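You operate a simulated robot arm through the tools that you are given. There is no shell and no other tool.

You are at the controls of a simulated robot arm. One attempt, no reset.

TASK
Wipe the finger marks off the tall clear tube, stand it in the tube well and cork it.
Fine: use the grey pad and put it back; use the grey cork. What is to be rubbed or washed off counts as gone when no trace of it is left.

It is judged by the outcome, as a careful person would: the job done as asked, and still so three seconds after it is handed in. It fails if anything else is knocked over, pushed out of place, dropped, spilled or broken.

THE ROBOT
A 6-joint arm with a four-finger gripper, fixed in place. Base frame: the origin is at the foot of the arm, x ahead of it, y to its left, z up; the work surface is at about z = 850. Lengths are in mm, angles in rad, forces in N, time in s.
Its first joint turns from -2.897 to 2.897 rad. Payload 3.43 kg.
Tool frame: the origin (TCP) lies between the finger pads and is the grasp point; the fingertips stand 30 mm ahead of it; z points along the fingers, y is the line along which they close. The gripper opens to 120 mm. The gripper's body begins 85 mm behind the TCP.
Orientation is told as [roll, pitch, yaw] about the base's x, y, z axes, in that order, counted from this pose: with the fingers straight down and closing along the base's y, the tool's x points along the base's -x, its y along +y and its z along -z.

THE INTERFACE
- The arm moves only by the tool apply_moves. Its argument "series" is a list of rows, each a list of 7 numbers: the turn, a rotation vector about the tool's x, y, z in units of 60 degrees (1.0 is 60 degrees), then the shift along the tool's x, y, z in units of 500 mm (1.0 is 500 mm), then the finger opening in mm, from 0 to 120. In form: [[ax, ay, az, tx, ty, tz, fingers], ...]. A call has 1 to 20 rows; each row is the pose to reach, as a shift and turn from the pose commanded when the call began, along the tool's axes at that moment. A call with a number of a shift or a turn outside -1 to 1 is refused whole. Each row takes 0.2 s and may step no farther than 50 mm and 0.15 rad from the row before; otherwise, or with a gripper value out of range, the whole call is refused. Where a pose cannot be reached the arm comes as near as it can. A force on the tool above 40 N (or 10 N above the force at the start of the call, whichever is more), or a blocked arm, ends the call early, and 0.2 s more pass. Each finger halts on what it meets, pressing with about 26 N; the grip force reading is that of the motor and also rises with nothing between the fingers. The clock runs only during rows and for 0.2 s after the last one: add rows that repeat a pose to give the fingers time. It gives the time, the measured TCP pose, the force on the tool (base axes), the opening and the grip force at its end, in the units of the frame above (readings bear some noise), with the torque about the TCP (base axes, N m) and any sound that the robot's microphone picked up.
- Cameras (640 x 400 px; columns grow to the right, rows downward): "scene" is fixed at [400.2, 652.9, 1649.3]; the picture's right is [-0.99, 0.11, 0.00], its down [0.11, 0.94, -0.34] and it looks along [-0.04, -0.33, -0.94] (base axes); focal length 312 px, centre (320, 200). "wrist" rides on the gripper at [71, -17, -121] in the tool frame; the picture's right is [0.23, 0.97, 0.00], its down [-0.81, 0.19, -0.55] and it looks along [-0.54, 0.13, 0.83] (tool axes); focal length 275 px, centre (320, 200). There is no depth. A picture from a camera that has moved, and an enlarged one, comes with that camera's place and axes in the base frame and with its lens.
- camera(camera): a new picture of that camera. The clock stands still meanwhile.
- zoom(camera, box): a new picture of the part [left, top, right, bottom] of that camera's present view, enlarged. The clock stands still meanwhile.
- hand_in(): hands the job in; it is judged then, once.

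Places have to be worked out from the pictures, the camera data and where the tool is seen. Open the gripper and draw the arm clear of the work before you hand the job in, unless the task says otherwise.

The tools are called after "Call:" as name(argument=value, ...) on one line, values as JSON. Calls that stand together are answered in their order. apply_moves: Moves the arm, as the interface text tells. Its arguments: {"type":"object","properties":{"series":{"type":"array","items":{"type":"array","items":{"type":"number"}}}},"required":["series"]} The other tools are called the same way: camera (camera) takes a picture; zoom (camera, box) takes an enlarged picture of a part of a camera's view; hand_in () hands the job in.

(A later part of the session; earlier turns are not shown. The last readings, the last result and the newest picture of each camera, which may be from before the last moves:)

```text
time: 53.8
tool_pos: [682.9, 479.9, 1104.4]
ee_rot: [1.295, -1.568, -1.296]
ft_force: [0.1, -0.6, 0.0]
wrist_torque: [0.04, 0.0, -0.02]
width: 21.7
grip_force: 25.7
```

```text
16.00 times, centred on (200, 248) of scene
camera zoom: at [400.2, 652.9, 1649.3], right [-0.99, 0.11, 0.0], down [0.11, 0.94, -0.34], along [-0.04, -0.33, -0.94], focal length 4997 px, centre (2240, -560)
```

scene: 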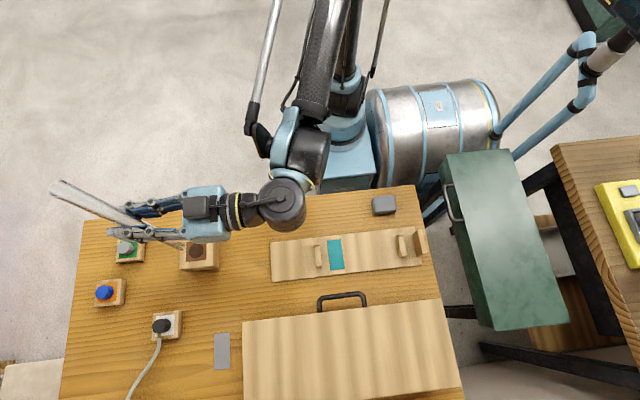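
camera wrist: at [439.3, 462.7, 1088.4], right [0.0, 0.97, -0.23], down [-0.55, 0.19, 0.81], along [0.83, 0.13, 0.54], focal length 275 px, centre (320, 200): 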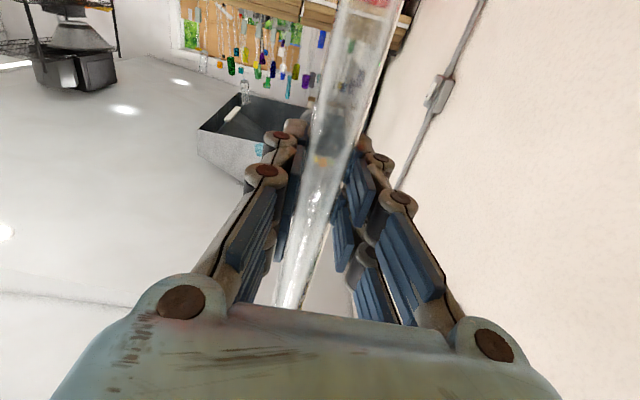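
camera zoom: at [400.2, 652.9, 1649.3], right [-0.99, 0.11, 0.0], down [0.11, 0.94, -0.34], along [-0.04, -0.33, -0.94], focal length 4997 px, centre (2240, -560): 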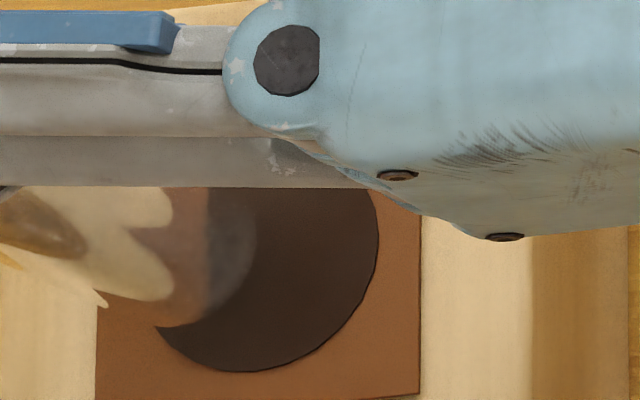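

The foot is about 10 mm above the well. I'll check the tube's top end too, to see whether the tube is truly vertical.

Call:
zoom(camera="scene", box=[70, 180, 150, 230])

Call:
zoom(camera="scene", box=[70, 180, 230, 280])

Call:
camera(camera="wrist")

```text
8.00 times, centred on (110, 205) of scene
camera zoom: at [400.2, 652.9, 1649.3], right [-0.99, 0.11, 0.0], down [0.11, 0.94, -0.34], along [-0.04, -0.33, -0.94], focal length 2498 px, centre (2000, 160)
```

zoom: 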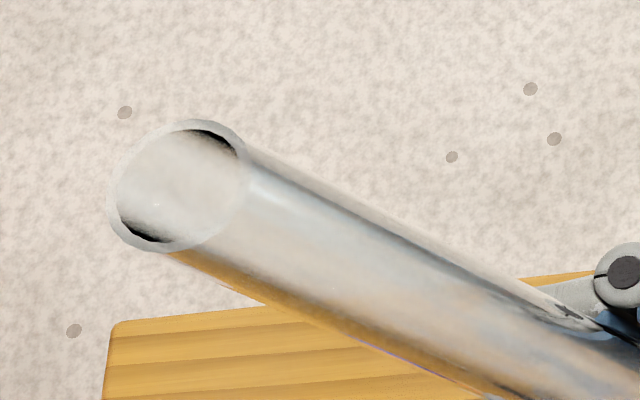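

```text
4.00 times, centred on (150, 230) of scene
camera zoom: at [400.2, 652.9, 1649.3], right [-0.99, 0.11, 0.0], down [0.11, 0.94, -0.34], along [-0.04, -0.33, -0.94], focal length 1249 px, centre (1000, 80)
```

zoom: 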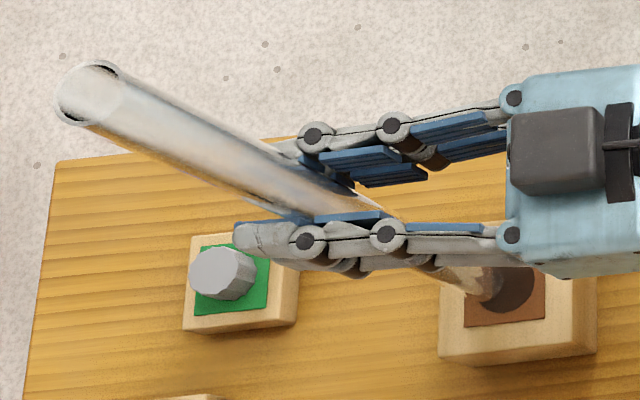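

```text
taken
camera wrist: at [562.6, 463.5, 1032.4], right [0.0, 0.97, -0.23], down [-0.55, 0.19, 0.81], along [0.83, 0.13, 0.54], focal length 275 px, centre (320, 200)
```

wrist: 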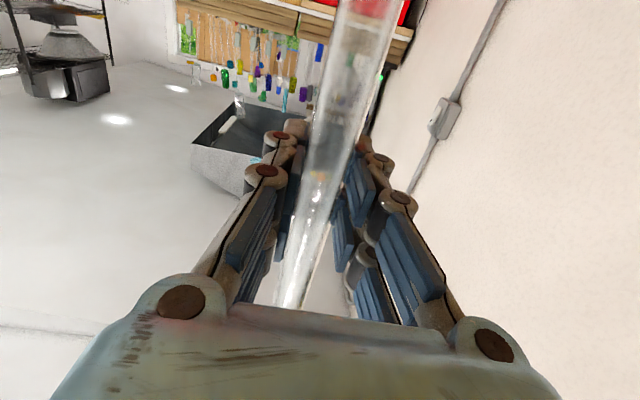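

The tube is vertical, but the pictures show it about 6 mm too far in +x and 3.5 mm in +y relative to the hole's centre. I'll correct this and look again.

Call:
apply_moves(series=[[0, 0, 0, 0, -0.004, -0.007, 10], [0, 0, 0, 0, -0.007, -0.013, 10], [0, 0, 0, 0.008, -0.007, -0.013, 10], [0, 0, 0, 0.008, -0.007, -0.013, 10]])

Call:
zoom(camera="scene", box=[180, 238, 220, 263])

```text
time: 54.8
tool_pos: [675.9, 476.8, 1099.6]
ee_rot: [1.296, -1.567, -1.298]
ft_force: [0.2, -0.4, -0.5]
wrist_torque: [-0.01, 0.0, -0.01]
width: 21.5
grip_force: 26.4
```

```text
16.00 times, centred on (200, 250) of scene
camera zoom: at [400.2, 652.9, 1649.3], right [-0.99, 0.11, 0.0], down [0.11, 0.94, -0.34], along [-0.04, -0.33, -0.94], focal length 4997 px, centre (2240, -608)
```

zoom: 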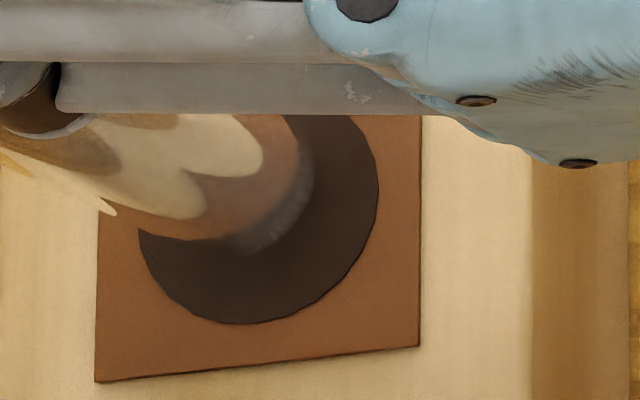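

In x it's right, but y should go back about +2.5 mm. I'll correct this and lower 20 mm into the hole.

Call:
apply_moves(series=[[0, 0, 0, 0, 0.005, 0, 10], [0, 0, 0, 0.01, 0.005, 0, 10], [0, 0, 0, 0.02, 0.005, 0, 10], [0, 0, 0, 0.03, 0.005, 0, 10], [0, 0, 0, 0.04, 0.005, 0, 10], [0, 0, 0, 0.04, 0.005, 0, 10]])

Call:
zoom(camera="scene", box=[180, 238, 220, 263])

```text
time: 56.2
tool_pos: [675.4, 478.8, 1078.5]
ee_rot: [1.296, -1.566, -1.294]
ft_force: [0.1, 0.4, -0.9]
wrist_torque: [0.01, -0.01, 0.03]
width: 21.8
grip_force: 26.1
```

```text
16.00 times, centred on (200, 250) of scene
camera zoom: at [400.2, 652.9, 1649.3], right [-0.99, 0.11, 0.0], down [0.11, 0.94, -0.34], along [-0.04, -0.33, -0.94], focal length 4997 px, centre (2240, -608)
```

zoom: 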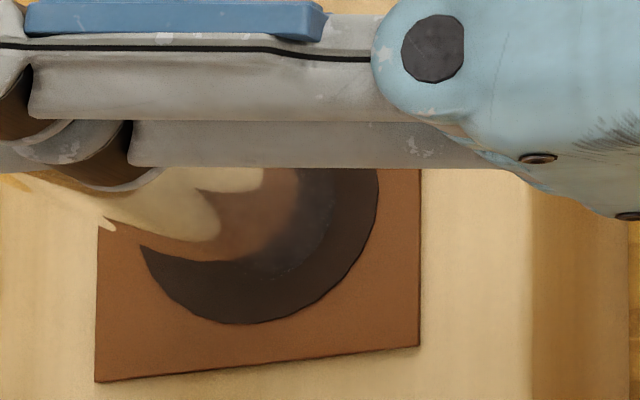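

The foot is in the hole with no contact. I'll keep lowering gently until it meets the floor of the well.

Call:
apply_moves(series=[[0, 0, 0, 0.005, 0, 0, 10], [0, 0, 0, 0.01, 0, 0, 10], [0, 0, 0, 0.015, 0, 0, 10], [0, 0, 0, 0.02, 0, 0, 10], [0, 0, 0, 0.02, 0, 0, 10]])

```text
time: 57.4
tool_pos: [675.4, 478.8, 1069.0]
ee_rot: [1.295, -1.568, -1.293]
ft_force: [0.1, 0.4, 0.7]
wrist_torque: [0.02, -0.03, 0.02]
width: 21.7
grip_force: 26.1
```

No contact at z=1069, so I'll continue.

Call:
apply_moves(series=[[0, 0, 0, 0.005, 0, 0, 10], [0, 0, 0, 0.01, 0, 0, 10], [0, 0, 0, 0.014, 0, 0, 10], [0, 0, 0, 0.018, 0, 0, 10], [0, 0, 0, 0.018, 0, 0, 10]])

```text
time: 58.6
tool_pos: [675.7, 479.6, 1061.4]
ee_rot: [1.296, -1.567, -1.294]
ft_force: [0.2, 0.2, -0.7]
wrist_torque: [0.01, 0.01, 0.0]
width: 21.7
grip_force: 26.0
```

Still free. I'll go on in 1.5 mm steps.

Call:
apply_moves(series=[[0, 0, 0, 0.003, 0, 0, 10], [0, 0, 0, 0.006, 0, 0, 10], [0, 0, 0, 0.009, 0, 0, 10], [0, 0, 0, 0.012, 0, 0, 10], [0, 0, 0, 0.012, 0, 0, 10]])

Call:
zoom(camera="scene", box=[140, 200, 240, 280])

```text
time: 59.8
tool_pos: [676.1, 478.5, 1055.2]
ee_rot: [1.294, -1.566, -1.293]
ft_force: [0.3, 0.1, -1.5]
wrist_torque: [-0.01, 0.0, -0.03]
width: 21.6
grip_force: 25.8
```

```text
5.00 times, centred on (190, 240) of scene
camera zoom: at [400.2, 652.9, 1649.3], right [-0.99, 0.11, 0.0], down [0.11, 0.94, -0.34], along [-0.04, -0.33, -0.94], focal length 1562 px, centre (970, 0)
```

zoom: 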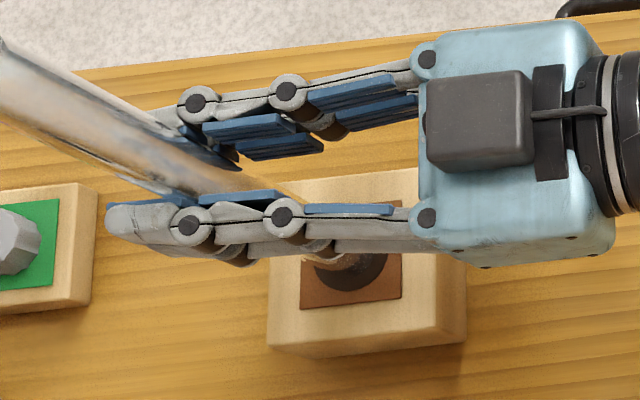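

It is in the hole and still free at about z=864. I'll continue in 1 mm steps.

Call:
apply_moves(series=[[0, 0, 0, 0.002, 0, 0, 10], [0, 0, 0, 0.004, 0, 0, 10], [0, 0, 0, 0.006, 0, 0, 10], [0, 0, 0, 0.006, 0, 0, 10]])

```text
time: 60.8
tool_pos: [676.0, 479.2, 1053.6]
ee_rot: [1.295, -1.569, -1.295]
ft_force: [0.6, 0.1, -0.4]
wrist_torque: [-0.01, 0.0, -0.01]
width: 21.4
grip_force: 25.6
```

Call:
apply_moves(series=[[0, 0, 0, 0.002, 0, 0, 10], [0, 0, 0, 0.004, 0, 0, 10], [0, 0, 0, 0.006, 0, 0, 10], [0, 0, 0, 0.006, 0, 0, 10]])

```text
time: 61.8
tool_pos: [674.2, 478.6, 1048.3]
ee_rot: [1.297, -1.567, -1.295]
ft_force: [0.2, 0.6, -1.5]
wrist_torque: [-0.03, -0.02, 0.0]
width: 21.7
grip_force: 26.1
```

No contact yet. I'll carry on down slowly.

Call:
apply_moves(series=[[0, 0, 0, 0.002, 0, 0, 10], [0, 0, 0, 0.004, 0, 0, 10], [0, 0, 0, 0.006, 0, 0, 10], [0, 0, 0, 0.006, 0, 0, 10]])

```text
time: 62.8
tool_pos: [675.4, 479.4, 1046.3]
ee_rot: [1.292, -1.567, -1.293]
ft_force: [1.0, -0.5, -0.1]
wrist_torque: [-0.02, -0.03, 0.01]
width: 21.7
grip_force: 25.7
```

Still free at 1046. The floor should be close, so I'll take a few more 1 mm steps.

Call:
apply_moves(series=[[0, 0, 0, 0.002, 0, 0, 10], [0, 0, 0, 0.004, 0, 0, 10], [0, 0, 0, 0.004, 0, 0, 10]])

```text
time: 63.6
tool_pos: [676.3, 480.0, 1045.5]
ee_rot: [1.295, -1.567, -1.295]
ft_force: [-0.3, 0.3, -1.4]
wrist_torque: [-0.02, -0.01, -0.01]
width: 21.8
grip_force: 26.6
```

Call:
apply_moves(series=[[0, 0, 0, 0.002, 0, 0, 10], [0, 0, 0, 0.004, 0, 0, 10], [0, 0, 0, 0.004, 0, 0, 10]])

Call:
zoom(camera="scene", box=[60, 170, 260, 290])

```text
time: 64.4
tool_pos: [675.7, 480.1, 1043.1]
ee_rot: [1.665, -1.568, -1.664]
ft_force: [1.1, 0.7, 17.4]
wrist_torque: [0.21, -0.24, -0.01]
width: 21.7
grip_force: 25.7
```

```text
3.20 times, centred on (160, 230) of scene
camera zoom: at [400.2, 652.9, 1649.3], right [-0.99, 0.11, 0.0], down [0.11, 0.94, -0.34], along [-0.04, -0.33, -0.94], focal length 999 px, centre (832, 104)
```

zoom: 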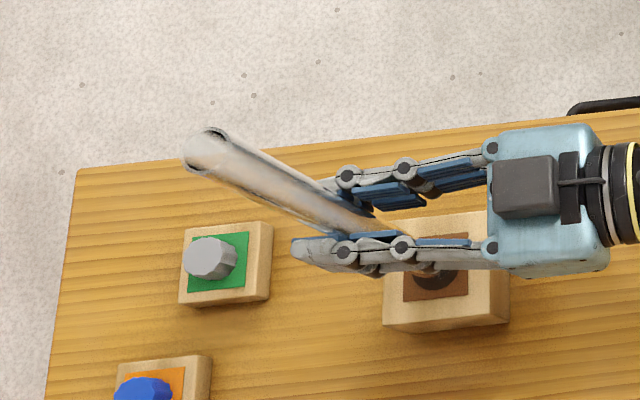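

The tube's foot is on the floor of the well with 17 N. I'll relax the press, open the fingers just a little, and check that the tube stands on its own.

Call:
apply_moves(series=[[0, 0, 0, -0.0016, 0, 0, 10], [0, 0, 0, -0.0016, 0, 0, 10]])

Call:
apply_moves(series=[[0, 0, 0, 0, 0, 0, 20], [0, 0, 0, 0, 0, 0, 24], [0, 0, 0, 0, 0, 0, 28], [0, 0, 0, 0, 0, 0, 34], [0, 0, 0, 0, 0, 0, 34], [0, 0, 0, 0, 0, 0, 34]])

Call:
zoom(camera="scene", box=[60, 170, 260, 290])

Call:
camera(camera="wrist")

```text
time: 65.0
tool_pos: [675.3, 479.4, 1042.8]
ee_rot: [1.163, -1.568, -1.162]
ft_force: [-1.3, 0.6, 5.0]
wrist_torque: [0.15, 0.14, -0.01]
width: 21.6
grip_force: 25.9
```

```text
time: 66.4
tool_pos: [674.6, 479.3, 1043.3]
ee_rot: [1.308, -1.566, -1.305]
ft_force: [-0.4, 0.4, -1.0]
wrist_torque: [-0.03, 0.01, -0.01]
width: 34.3
grip_force: 0.1
```

```text
3.20 times, centred on (160, 230) of scene
camera zoom: at [400.2, 652.9, 1649.3], right [-0.99, 0.11, 0.0], down [0.11, 0.94, -0.34], along [-0.04, -0.33, -0.94], focal length 999 px, centre (832, 104)
```

zoom: 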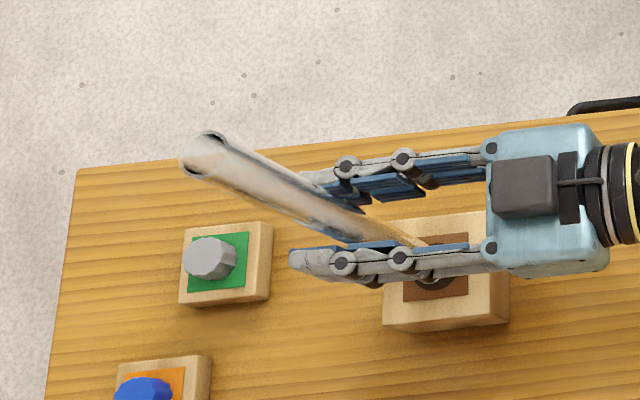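

```text
taken
camera wrist: at [555.4, 462.9, 972.1], right [0.0, 0.97, -0.23], down [-0.55, 0.19, 0.81], along [0.83, 0.13, 0.54], focal length 275 px, centre (320, 200)
```

wrist: 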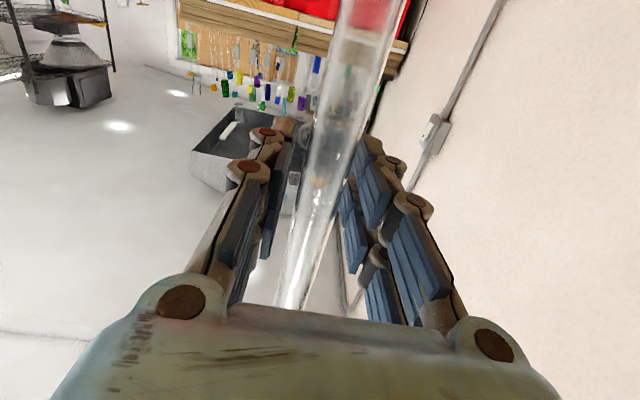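

The tube moved only about 2 mm at its top and appears to stand freely. I'll open wider and watch.

Call:
apply_moves(series=[[0, 0, 0, 0, 0, 0, 50], [0, 0, 0, 0, 0, 0, 70], [0, 0, 0, 0, 0, 0, 70], [0, 0, 0, 0, 0, 0, 70]])

Call:
zoom(camera="scene", box=[60, 170, 260, 290])

Call:
zoom(camera="scene", box=[100, 190, 220, 265])

```text
time: 67.4
tool_pos: [674.8, 478.4, 1043.6]
ee_rot: [1.305, -1.568, -1.306]
ft_force: [-1.0, -0.4, -0.7]
wrist_torque: [-0.02, 0.01, -0.01]
width: 70.3
grip_force: 0.0
```

```text
3.20 times, centred on (160, 230) of scene
camera zoom: at [400.2, 652.9, 1649.3], right [-0.99, 0.11, 0.0], down [0.11, 0.94, -0.34], along [-0.04, -0.33, -0.94], focal length 999 px, centre (832, 104)
```

zoom: 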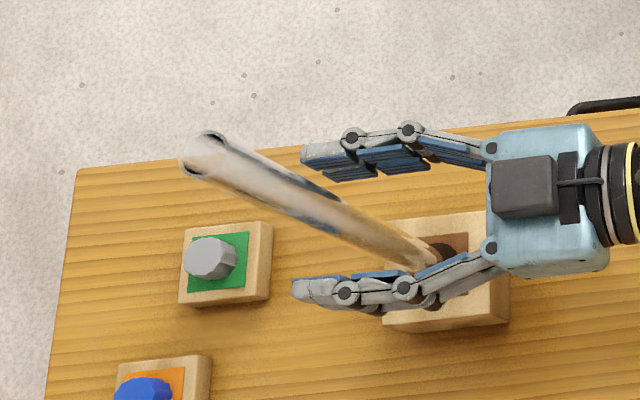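

```text
5.33 times, centred on (160, 228) of scene
camera zoom: at [400.2, 652.9, 1649.3], right [-0.99, 0.11, 0.0], down [0.11, 0.94, -0.34], along [-0.04, -0.33, -0.94], focal length 1666 px, centre (1173, 53)
```

zoom: 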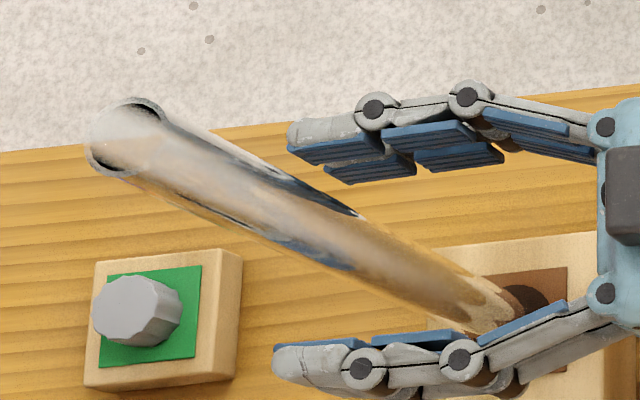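

The tube stands on its own. I'll withdraw straight back by 150 mm.

Call:
apply_moves(series=[[0, 0, 0, 0, 0, -0.02, 70], [0, 0, 0, 0, 0, -0.06, 70], [0, 0, 0, 0, 0, -0.12, 70], [0, 0, 0, 0, 0, -0.18, 70], [0, 0, 0, 0, 0, -0.24, 70], [0, 0, 0, 0, 0, -0.3, 70], [0, 0, 0, 0, 0, -0.3, 70]])

Call:
camera(camera="scene")

Call:
zoom(camera="scene", box=[100, 190, 220, 265])

Call:
camera(camera="wrist")

```text
time: 69.0
tool_pos: [526.5, 479.8, 1044.3]
ee_rot: [1.263, -1.567, -1.264]
ft_force: [0.6, 0.2, -0.3]
wrist_torque: [-0.01, -0.03, 0.02]
width: 69.8
grip_force: 0.1
```

```text
taken
```

scene: 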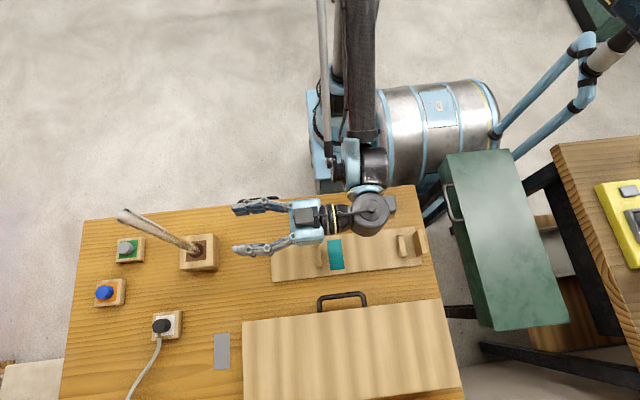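

```text
5.33 times, centred on (160, 228) of scene
camera zoom: at [400.2, 652.9, 1649.3], right [-0.99, 0.11, 0.0], down [0.11, 0.94, -0.34], along [-0.04, -0.33, -0.94], focal length 1666 px, centre (1173, 53)
```

zoom: 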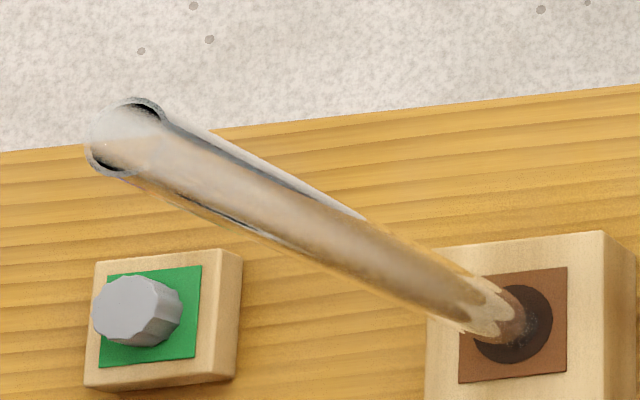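

```text
taken
camera wrist: at [405.3, 462.9, 972.9], right [0.0, 0.97, -0.23], down [-0.55, 0.19, 0.81], along [0.83, 0.13, 0.54], focal length 275 px, centre (320, 200)
```

wrist: 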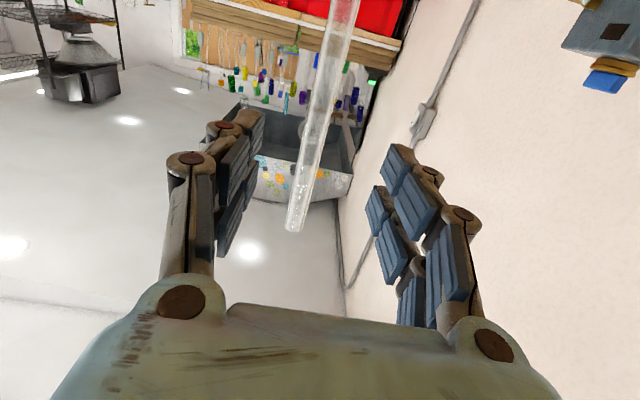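

The tube stands upright in the well, and it looks clean against the dark background. I'll turn the tool back to point down, first by +45°.

Call:
apply_moves(series=[[0, 0.12, 0, 0, 0, 0, 70], [0, 0.24, 0, 0, 0, 0, 70], [0, 0.36, 0, 0, 0, 0, 70], [0, 0.48, 0, 0, 0, 0, 70], [0, 0.6, 0, 0, 0, 0, 70], [0, 0.72, 0, 0, 0, 0, 70], [0, 0.75, 0, 0, 0, 0, 70], [0, 0.75, 0, 0, 0, 0, 70]])

Call:
camera(camera="wrist")

Call:
zoom(camera="wrist", box=[230, 0, 390, 120])

Call:
zoom(camera="scene", box=[110, 200, 210, 262])

```text
time: 70.8
tool_pos: [525.8, 479.7, 1043.3]
ee_rot: [0.005, -0.784, -0.001]
ft_force: [0.5, 0.0, 0.6]
wrist_torque: [0.02, -0.02, -0.01]
width: 70.0
grip_force: 0.1
```

```text
taken
camera wrist: at [390.7, 462.9, 1078.7], right [-0.16, 0.97, -0.16], down [0.18, 0.19, 0.96], along [0.97, 0.13, -0.21], focal length 275 px, centre (320, 200)
```

wrist: 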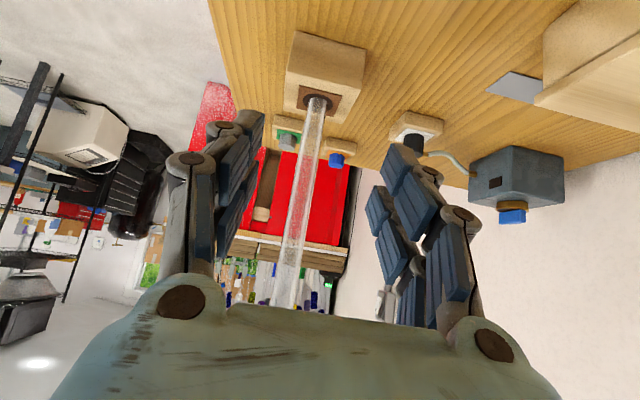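

```text
3.33 times, centred on (310, 60) of wrist
camera zoom: at [390.7, 462.9, 1078.7], right [-0.16, 0.97, -0.16], down [0.18, 0.19, 0.96], along [0.97, 0.13, -0.21], focal length 918 px, centre (353, 667)
```

zoom: 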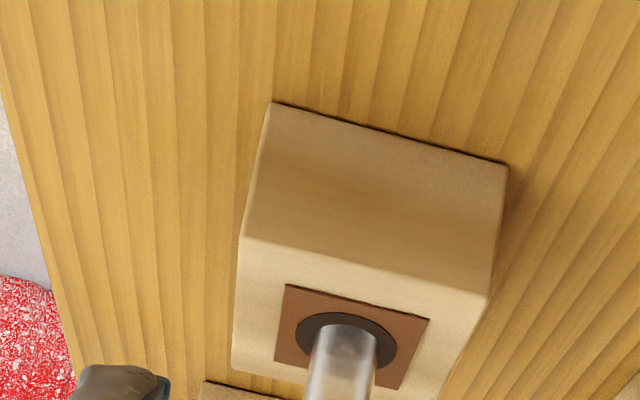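

```text
6.40 times, centred on (160, 231) of scene
camera zoom: at [400.2, 652.9, 1649.3], right [-0.99, 0.11, 0.0], down [0.11, 0.94, -0.34], along [-0.04, -0.33, -0.94], focal length 1999 px, centre (1344, 2)
```

zoom: 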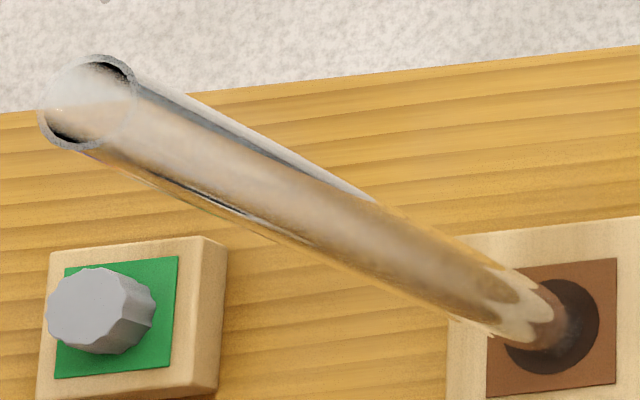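

The well and tube look right from this side too. I'll finish turning the tool to point down.

Call:
apply_moves(series=[[0, 0.12, 0, 0, 0, 0, 70], [0, 0.24, 0, 0, 0, 0, 70], [0, 0.36, 0, 0, 0, 0, 70], [0, 0.48, 0, 0, 0, 0, 70], [0, 0.6, 0, 0, 0, 0, 70], [0, 0.72, 0, 0, 0, 0, 70], [0, 0.75, 0, 0, 0, 0, 70], [0, 0.75, 0, 0, 0, 0, 70]])

Call:
camera(camera="wrist")

Call:
zoom(camera="wrist", box=[230, 150, 390, 300])

```text
time: 72.6
tool_pos: [525.9, 479.0, 1043.1]
ee_rot: [0.004, 0.003, 0.001]
ft_force: [0.0, -0.1, 0.6]
wrist_torque: [0.0, 0.02, 0.0]
width: 70.2
grip_force: 0.1
```

```text
taken
camera wrist: at [454.9, 462.2, 1164.4], right [-0.23, 0.97, 0.0], down [0.81, 0.19, 0.55], along [0.54, 0.13, -0.83], focal length 275 px, centre (320, 200)
```

wrist: 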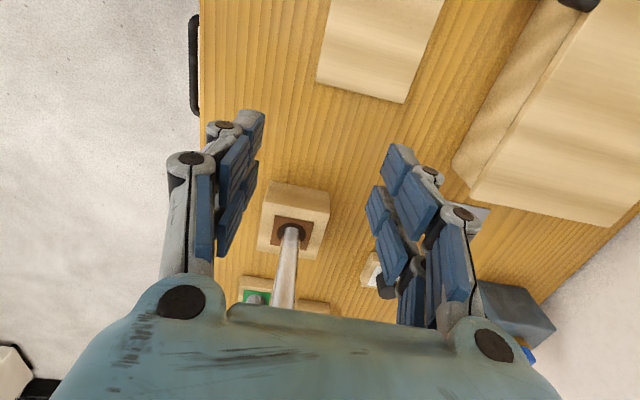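

```text
2.67 times, centred on (310, 225) of wrist
camera zoom: at [454.9, 462.2, 1164.4], right [-0.23, 0.97, 0.0], down [0.81, 0.19, 0.55], along [0.54, 0.13, -0.83], focal length 734 px, centre (347, 133)
```

zoom: 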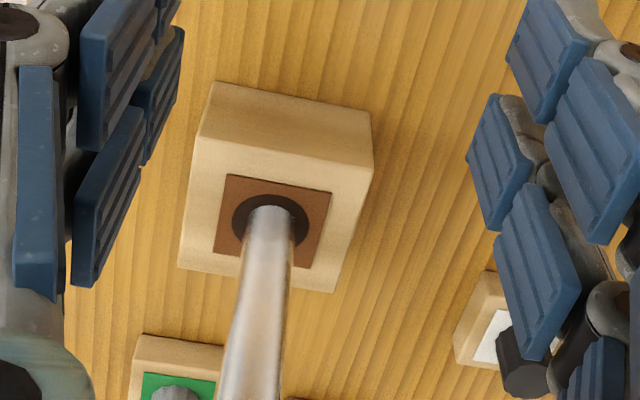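

I'll route around the tube on its −y side: first up and over to y≈350.

Call:
apply_moves(series=[[0, 0, 0, 0, -0.06, -0.06, 70], [0, 0, 0, 0, -0.12, -0.12, 70], [0, 0, 0, 0, -0.19, -0.12, 70], [0, 0, 0, 0, -0.26, -0.12, 70], [0, 0, 0, -0.08, -0.26, -0.12, 70], [0, 0, 0, -0.16, -0.26, -0.12, 70], [0, 0, 0, -0.24, -0.26, -0.12, 70], [0, 0, 0, -0.32, -0.26, -0.12, 70], [0, 0, 0, -0.4, -0.26, -0.12, 70], [0, 0, 0, -0.4, -0.26, -0.12, 70]])

Call:
camera(camera="scene")

Call:
camera(camera="wrist")

```text
time: 74.8
tool_pos: [726.4, 349.8, 1101.8]
ee_rot: [0.003, -0.003, 0.002]
ft_force: [0.1, 0.1, -0.1]
wrist_torque: [-0.01, -0.03, 0.02]
width: 70.3
grip_force: 0.0
```

```text
taken
```

scene: 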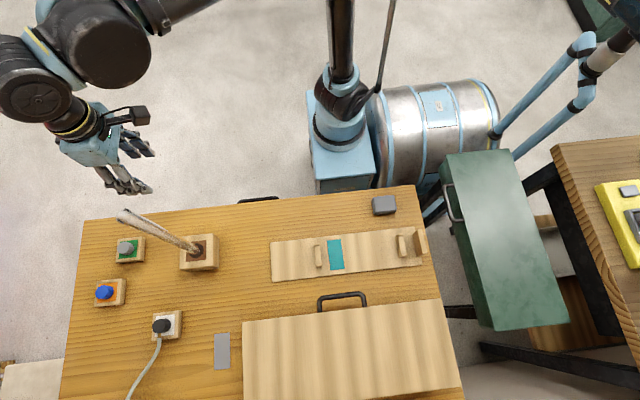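

```text
taken
camera wrist: at [655.5, 332.4, 1223.0], right [-0.23, 0.97, 0.0], down [0.81, 0.19, 0.55], along [0.54, 0.13, -0.83], focal length 275 px, centre (320, 200)
```

wrist: 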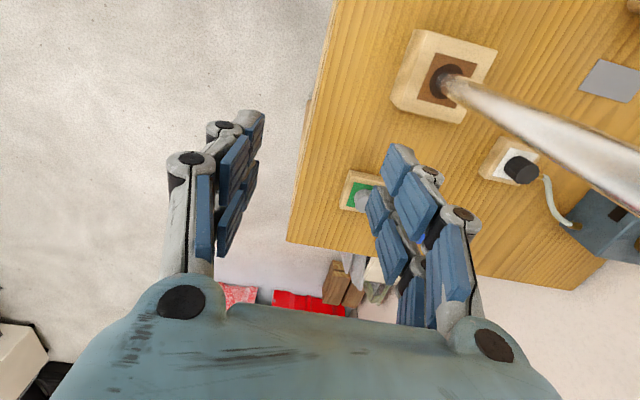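

The arm stays high and clear of the tube. I'll go on to x≈850 at y=350, then check reach.

Call:
apply_moves(series=[[0, 0, 0, -0.08, 0, 0, 70], [0, 0, 0, -0.16, 0, 0, 70], [0, 0, 0, -0.22, 0, 0, 70], [0, 0, 0, -0.248, 0, 0, 70], [0, 0, 0, -0.248, 0.06, 0, 70], [0, 0, 0, -0.248, 0.12, 0, 70], [0, 0, 0, -0.248, 0.12, 0, 70]])

Call:
camera(camera="scene")

Call:
camera(camera="wrist")

```text
time: 76.4
tool_pos: [849.5, 408.7, 1102.4]
ee_rot: [0.001, -0.001, 0.001]
ft_force: [0.5, -0.1, 0.5]
wrist_torque: [0.03, -0.01, -0.05]
width: 70.3
grip_force: 0.0
```

```text
taken
```

scene: 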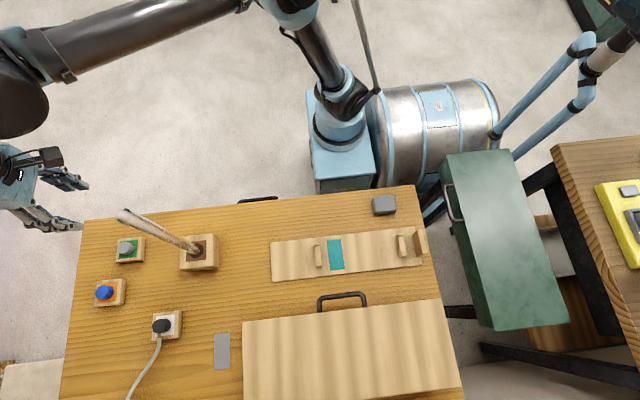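

```text
taken
camera wrist: at [779.2, 392.0, 1224.3], right [-0.23, 0.97, 0.0], down [0.81, 0.19, 0.55], along [0.54, 0.13, -0.83], focal length 275 px, centre (320, 200)
```

wrist: 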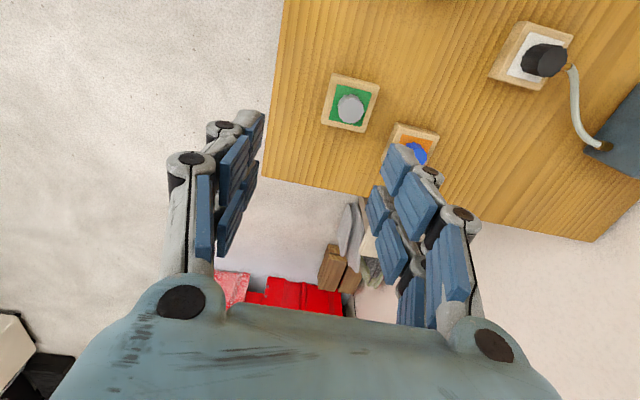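

Reach is fine here. I'll zoom on the grey cork to fix its position and size.

Call:
zoom(camera="wrist", box=[310, 60, 390, 140])

Call:
zoom(camera="scene", box=[105, 230, 155, 265])

```text
5.00 times, centred on (350, 100) of wrist
camera zoom: at [779.2, 392.0, 1224.3], right [-0.23, 0.97, 0.0], down [0.81, 0.19, 0.55], along [0.54, 0.13, -0.83], focal length 1376 px, centre (170, 700)
```

zoom: 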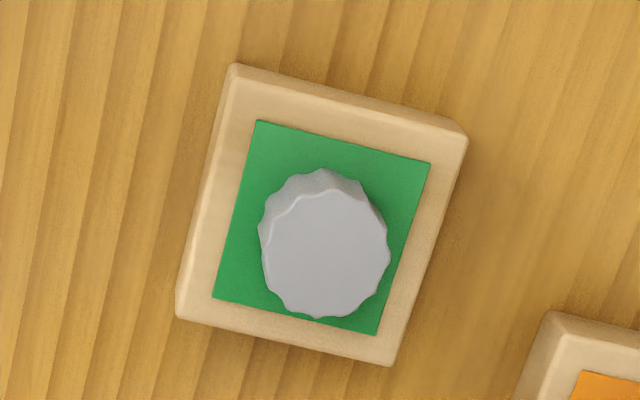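

```text
11.43 times, centred on (130, 248) of scene
camera zoom: at [400.2, 652.9, 1649.3], right [-0.99, 0.11, 0.0], down [0.11, 0.94, -0.34], along [-0.04, -0.33, -0.94], focal length 3569 px, centre (2491, -343)
```

zoom: 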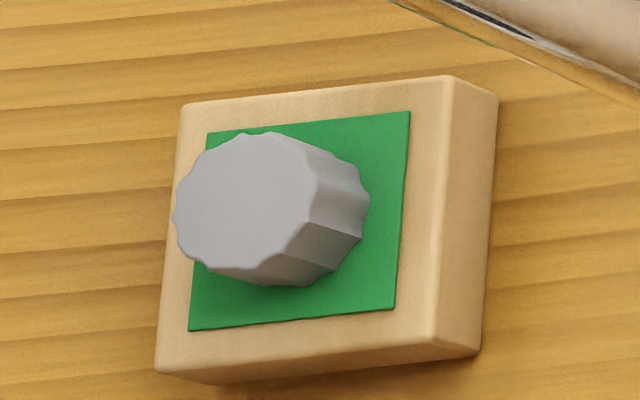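

The cork head is about 30 mm across and 15 mm tall, on a block whose top is near z≈871. I put its centre near (861, 451). I'll move above it and lower partway.

Call:
apply_moves(series=[[0, 0, 0, -0.01, 0.05, 0, 70], [0, 0, 0, -0.022, 0.085, 0.04, 70], [0, 0, 0, -0.022, 0.085, 0.12, 70], [0, 0, 0, -0.022, 0.085, 0.2, 70], [0, 0, 0, -0.022, 0.085, 0.2, 70]])

Call:
camera(camera="scene")

Call:
camera(camera="wrist")

Call:
zoom(camera="wrist", box=[270, 90, 370, 165])

```text
time: 77.6
tool_pos: [863.2, 452.8, 1001.4]
ee_rot: [0.002, 0.0, 0.0]
ft_force: [0.8, 0.0, 0.0]
wrist_torque: [-0.01, 0.01, 0.02]
width: 70.0
grip_force: 0.1
```

```text
taken
```

scene: 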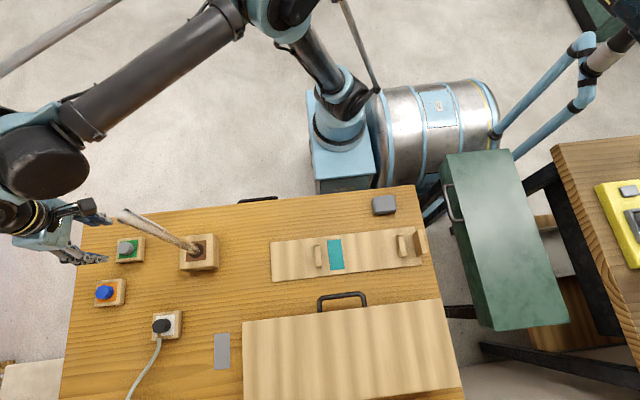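

```text
taken
camera wrist: at [791.4, 435.1, 1123.2], right [-0.23, 0.97, 0.0], down [0.81, 0.19, 0.55], along [0.54, 0.13, -0.83], focal length 275 px, centre (320, 200)
```

wrist: 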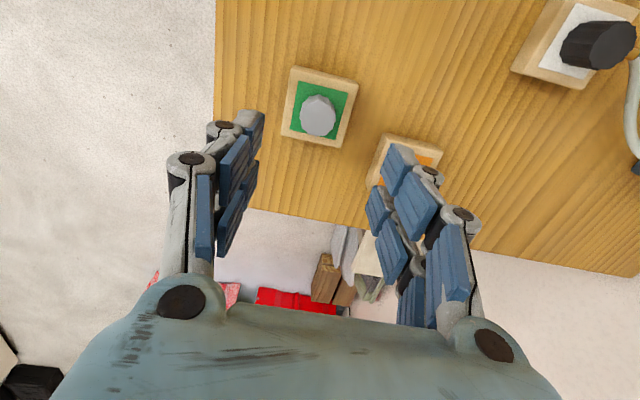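

```text
5.33 times, centred on (320, 128) of wrist
camera zoom: at [791.4, 435.1, 1123.2], right [-0.23, 0.97, 0.0], down [0.81, 0.19, 0.55], along [0.54, 0.13, -0.83], focal length 1468 px, centre (320, 587)
```

zoom: 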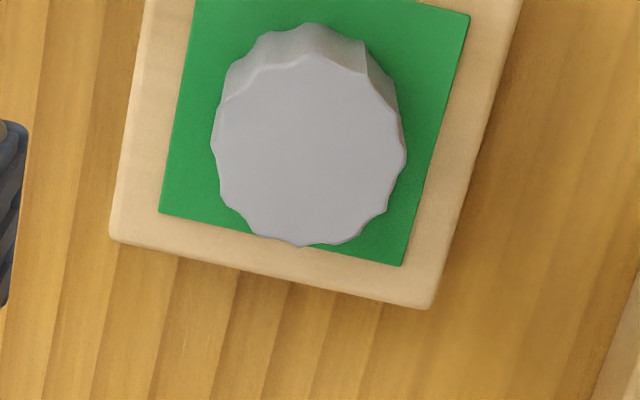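

The cork's centre is at about (863, 451). I'll shift y by −1.5 mm and descend partway, then check the arm's clearance from the tube.

Call:
apply_moves(series=[[0, 0, 0, 0, -0.003, 0.05, 70], [0, 0, 0, 0, -0.003, 0.1, 70], [0, 0, 0, 0, -0.003, 0.12, 70], [0, 0, 0, 0, -0.003, 0.12, 70]])

Call:
camera(camera="scene")

Call:
camera(camera="wrist")

Call:
zoom(camera="scene", box=[0, 150, 180, 270])

```text
time: 78.6
tool_pos: [859.8, 452.4, 942.6]
ee_rot: [0.002, 0.0, -0.001]
ft_force: [0.1, -0.8, 0.1]
wrist_torque: [-0.01, -0.03, 0.0]
width: 69.6
grip_force: 0.1
```

```text
taken
```

scene: 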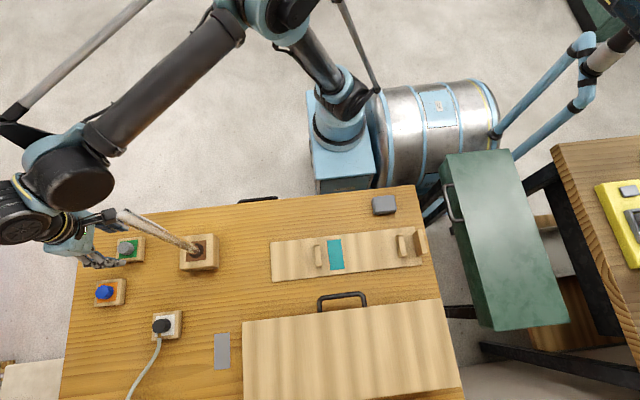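

```text
taken
camera wrist: at [789.8, 435.0, 1064.1], right [-0.23, 0.97, 0.0], down [0.81, 0.19, 0.55], along [0.54, 0.13, -0.83], focal length 275 px, centre (320, 200)
```

wrist: 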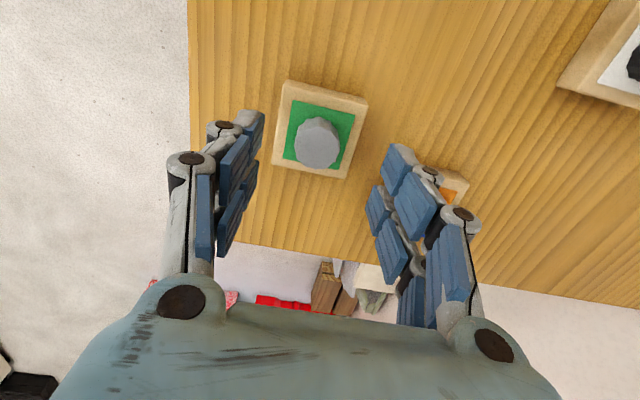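

```text
3.33 times, centred on (90, 210) of scene
camera zoom: at [400.2, 652.9, 1649.3], right [-0.99, 0.11, 0.0], down [0.11, 0.94, -0.34], along [-0.04, -0.33, -0.94], focal length 1041 px, centre (1087, 167)
```

zoom: 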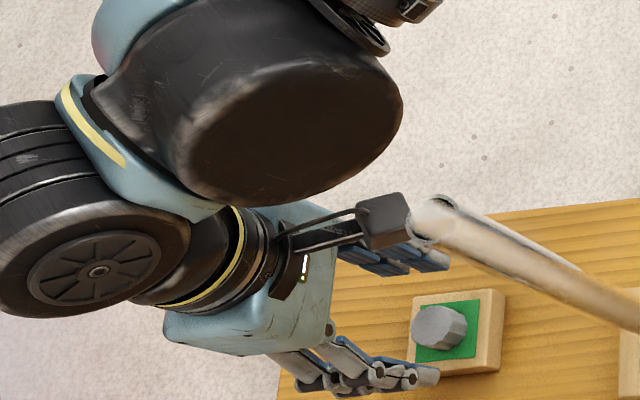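

The arm clears the tube by about 60 mm. I'll zoom to check the centring on the cork before the last descent.

Call:
zoom(camera="wrist", box=[260, 80, 380, 190])

```text
3.64 times, centred on (320, 135) of wrist
camera zoom: at [789.8, 435.0, 1064.1], right [-0.23, 0.97, 0.0], down [0.81, 0.19, 0.55], along [0.54, 0.13, -0.83], focal length 1001 px, centre (320, 436)
```

zoom: 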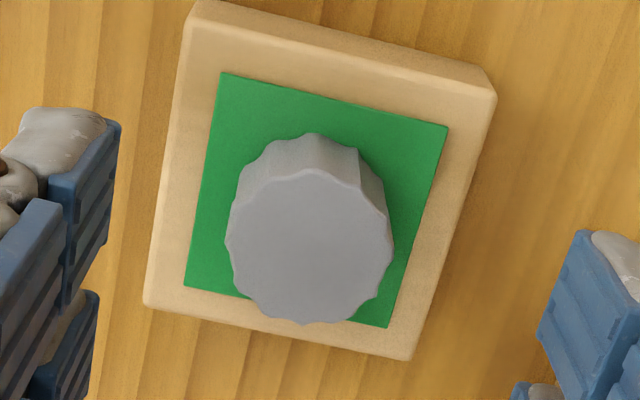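

Centred to about 1 mm. I'll make the small correction, lower to TCP z≈907 and close on the cork head.

Call:
apply_moves(series=[[0, 0, 0, -0.003, -0.0024, 0.03, 70], [0, 0, 0, -0.003, -0.0024, 0.055, 70], [0, 0, 0, -0.003, -0.0024, 0.065, 70], [0, 0, 0, -0.003, -0.0024, 0.07, 70], [0, 0, 0, -0.003, -0.0024, 0.07, 70]])

Call:
zoom(camera="wrist", box=[220, 80, 420, 240])

Call:
zoom(camera="scene", box=[80, 220, 180, 280])

```text
time: 79.8
tool_pos: [861.3, 450.3, 906.6]
ee_rot: [0.002, 0.001, -0.001]
ft_force: [0.3, 0.5, -0.3]
wrist_torque: [0.0, 0.0, -0.01]
width: 70.0
grip_force: 0.1
```

```text
2.50 times, centred on (320, 160) of wrist
camera zoom: at [790.7, 433.0, 1027.9], right [-0.23, 0.97, 0.0], down [0.81, 0.19, 0.55], along [0.54, 0.13, -0.83], focal length 688 px, centre (320, 300)
```

zoom: 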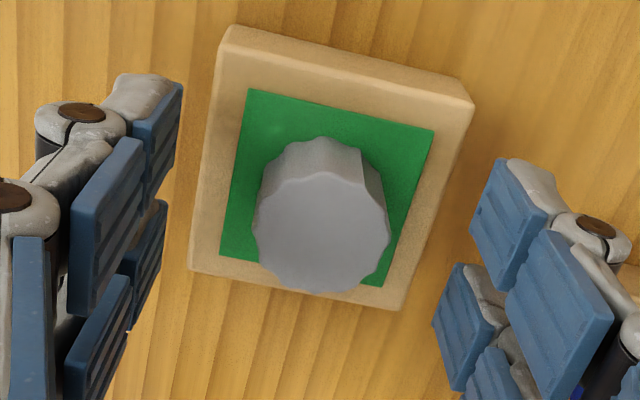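

```text
6.40 times, centred on (130, 250) of scene
camera zoom: at [400.2, 652.9, 1649.3], right [-0.99, 0.11, 0.0], down [0.11, 0.94, -0.34], along [-0.04, -0.33, -0.94], focal length 1999 px, centre (1536, -120)
```

zoom: 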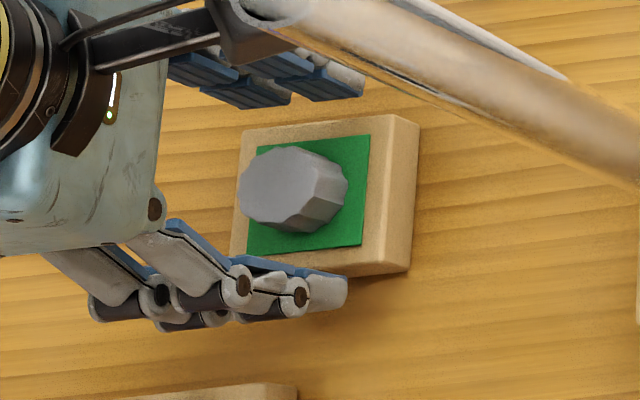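

The fingers straddle the cork head with room. I'll close.

Call:
apply_moves(series=[[0, 0, 0, 0, 0, 0, 55], [0, 0, 0, 0, 0, 0, 42], [0, 0, 0, 0, 0, 0, 36], [0, 0, 0, 0, 0, 0, 20], [0, 0, 0, 0, 0, 0, 20], [0, 0, 0, 0, 0, 0, 20]])

Call:
zoom(camera="wrist", box=[220, 80, 420, 240])

```text
time: 81.2
tool_pos: [860.9, 450.1, 906.7]
ee_rot: [0.0, 0.0, 0.003]
ft_force: [-0.2, -0.1, -0.2]
wrist_torque: [0.01, 0.0, 0.04]
width: 26.6
grip_force: 25.7
```

```text
2.50 times, centred on (320, 160) of wrist
camera zoom: at [790.7, 433.0, 1028.0], right [-0.23, 0.97, 0.0], down [0.81, 0.19, 0.55], along [0.54, 0.13, -0.83], focal length 688 px, centre (320, 300)
```

zoom: 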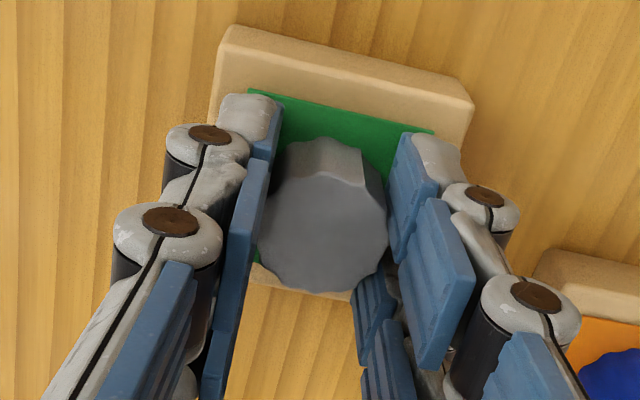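

The cork is gripped at a width of 26.6 mm. I'll lift it slowly out of its block.

Call:
apply_moves(series=[[0, 0, 0, 0, 0, -0.006, 20], [0, 0, 0, 0, 0, -0.014, 20], [0, 0, 0, 0, 0, -0.03, 20], [0, 0, 0, 0, 0, -0.06, 20], [0, 0, 0, 0, 0, -0.12, 20], [0, 0, 0, 0, 0, -0.2, 20], [0, 0, 0, 0, 0, -0.2, 20]])

Call:
camera(camera="scene")

Call:
camera(camera="wrist")

Call:
zoom(camera="scene", box=[20, 190, 160, 280])

```text
time: 82.8
tool_pos: [861.8, 449.3, 1006.0]
ee_rot: [0.001, -0.001, 0.001]
ft_force: [0.1, -0.9, 0.3]
wrist_torque: [-0.03, 0.01, 0.05]
width: 26.1
grip_force: 26.0
```

```text
taken
```

scene: 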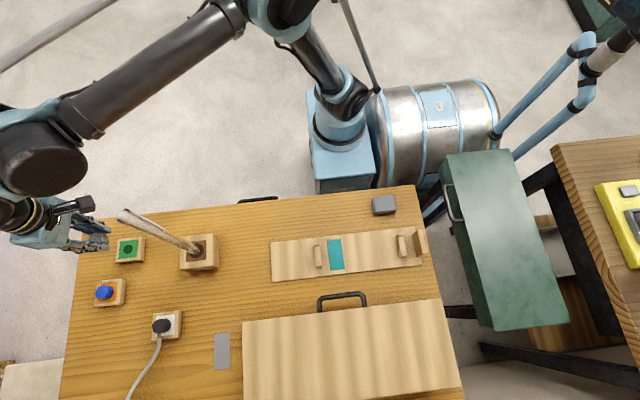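

```text
taken
camera wrist: at [791.2, 432.6, 1127.8], right [-0.23, 0.97, 0.0], down [0.81, 0.19, 0.55], along [0.54, 0.13, -0.83], focal length 275 px, centre (320, 200)
```

wrist: 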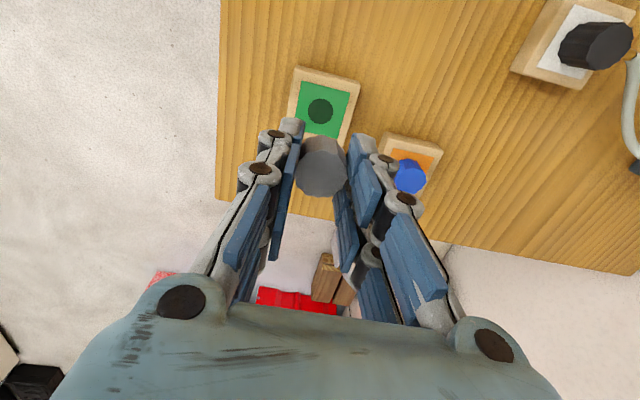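

```text
4.44 times, centred on (90, 235) of scene
camera zoom: at [400.2, 652.9, 1649.3], right [-0.99, 0.11, 0.0], down [0.11, 0.94, -0.34], along [-0.04, -0.33, -0.94], focal length 1388 px, centre (1342, 44)
```

zoom: 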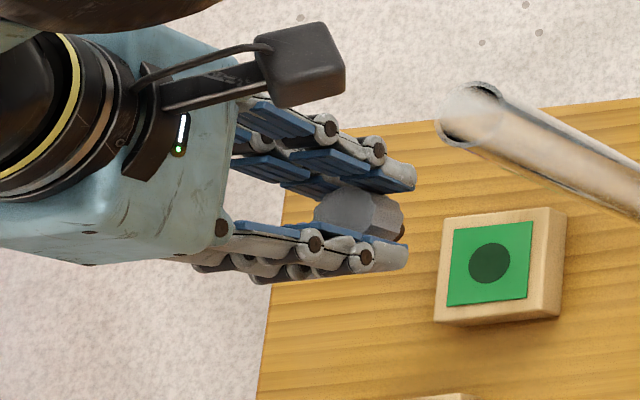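

The cork is out cleanly. I'll raise it to z≈1280, above the tube's top, while easing inward on the −y side.

Call:
apply_moves(series=[[0, 0, 0, 0.015, -0.01, -0.09, 20], [0, 0, 0, 0.03, -0.02, -0.18, 20], [0, 0, 0, 0.045, -0.03, -0.27, 20], [0, 0, 0, 0.06, -0.04, -0.36, 20], [0, 0, 0, 0.08, -0.05, -0.45, 20], [0, 0, 0, 0.1, -0.06, -0.54, 20], [0, 0, 0, 0.12, -0.06, -0.57, 20], [0, 0, 0, 0.12, -0.06, -0.57, 20]])

Call:
camera(camera="scene")

Call:
camera(camera="wrist")

```text
time: 84.6
tool_pos: [802.5, 420.0, 1292.5]
ee_rot: [0.003, 0.002, 0.001]
ft_force: [0.1, -0.3, -0.1]
wrist_torque: [0.01, -0.02, -0.02]
width: 26.2
grip_force: 26.4
```

```text
taken
```

scene: 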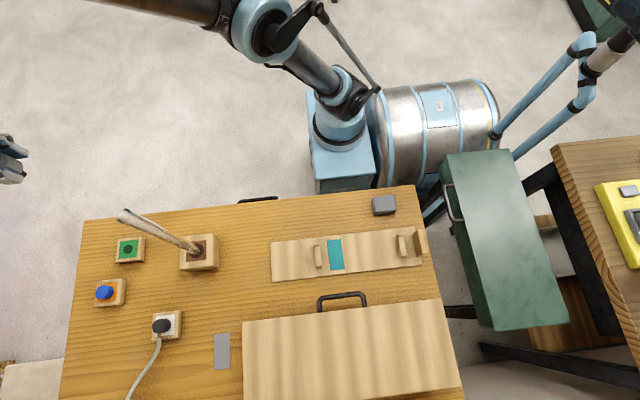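

```text
taken
camera wrist: at [731.0, 402.6, 1413.9], right [-0.23, 0.97, 0.0], down [0.81, 0.19, 0.55], along [0.54, 0.13, -0.83], focal length 275 px, centre (320, 200)
```

wrist: 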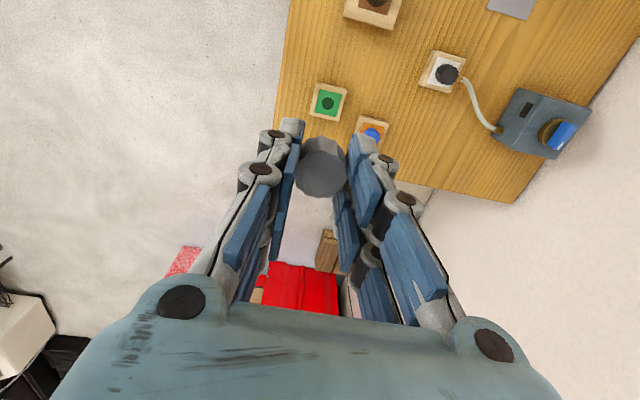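

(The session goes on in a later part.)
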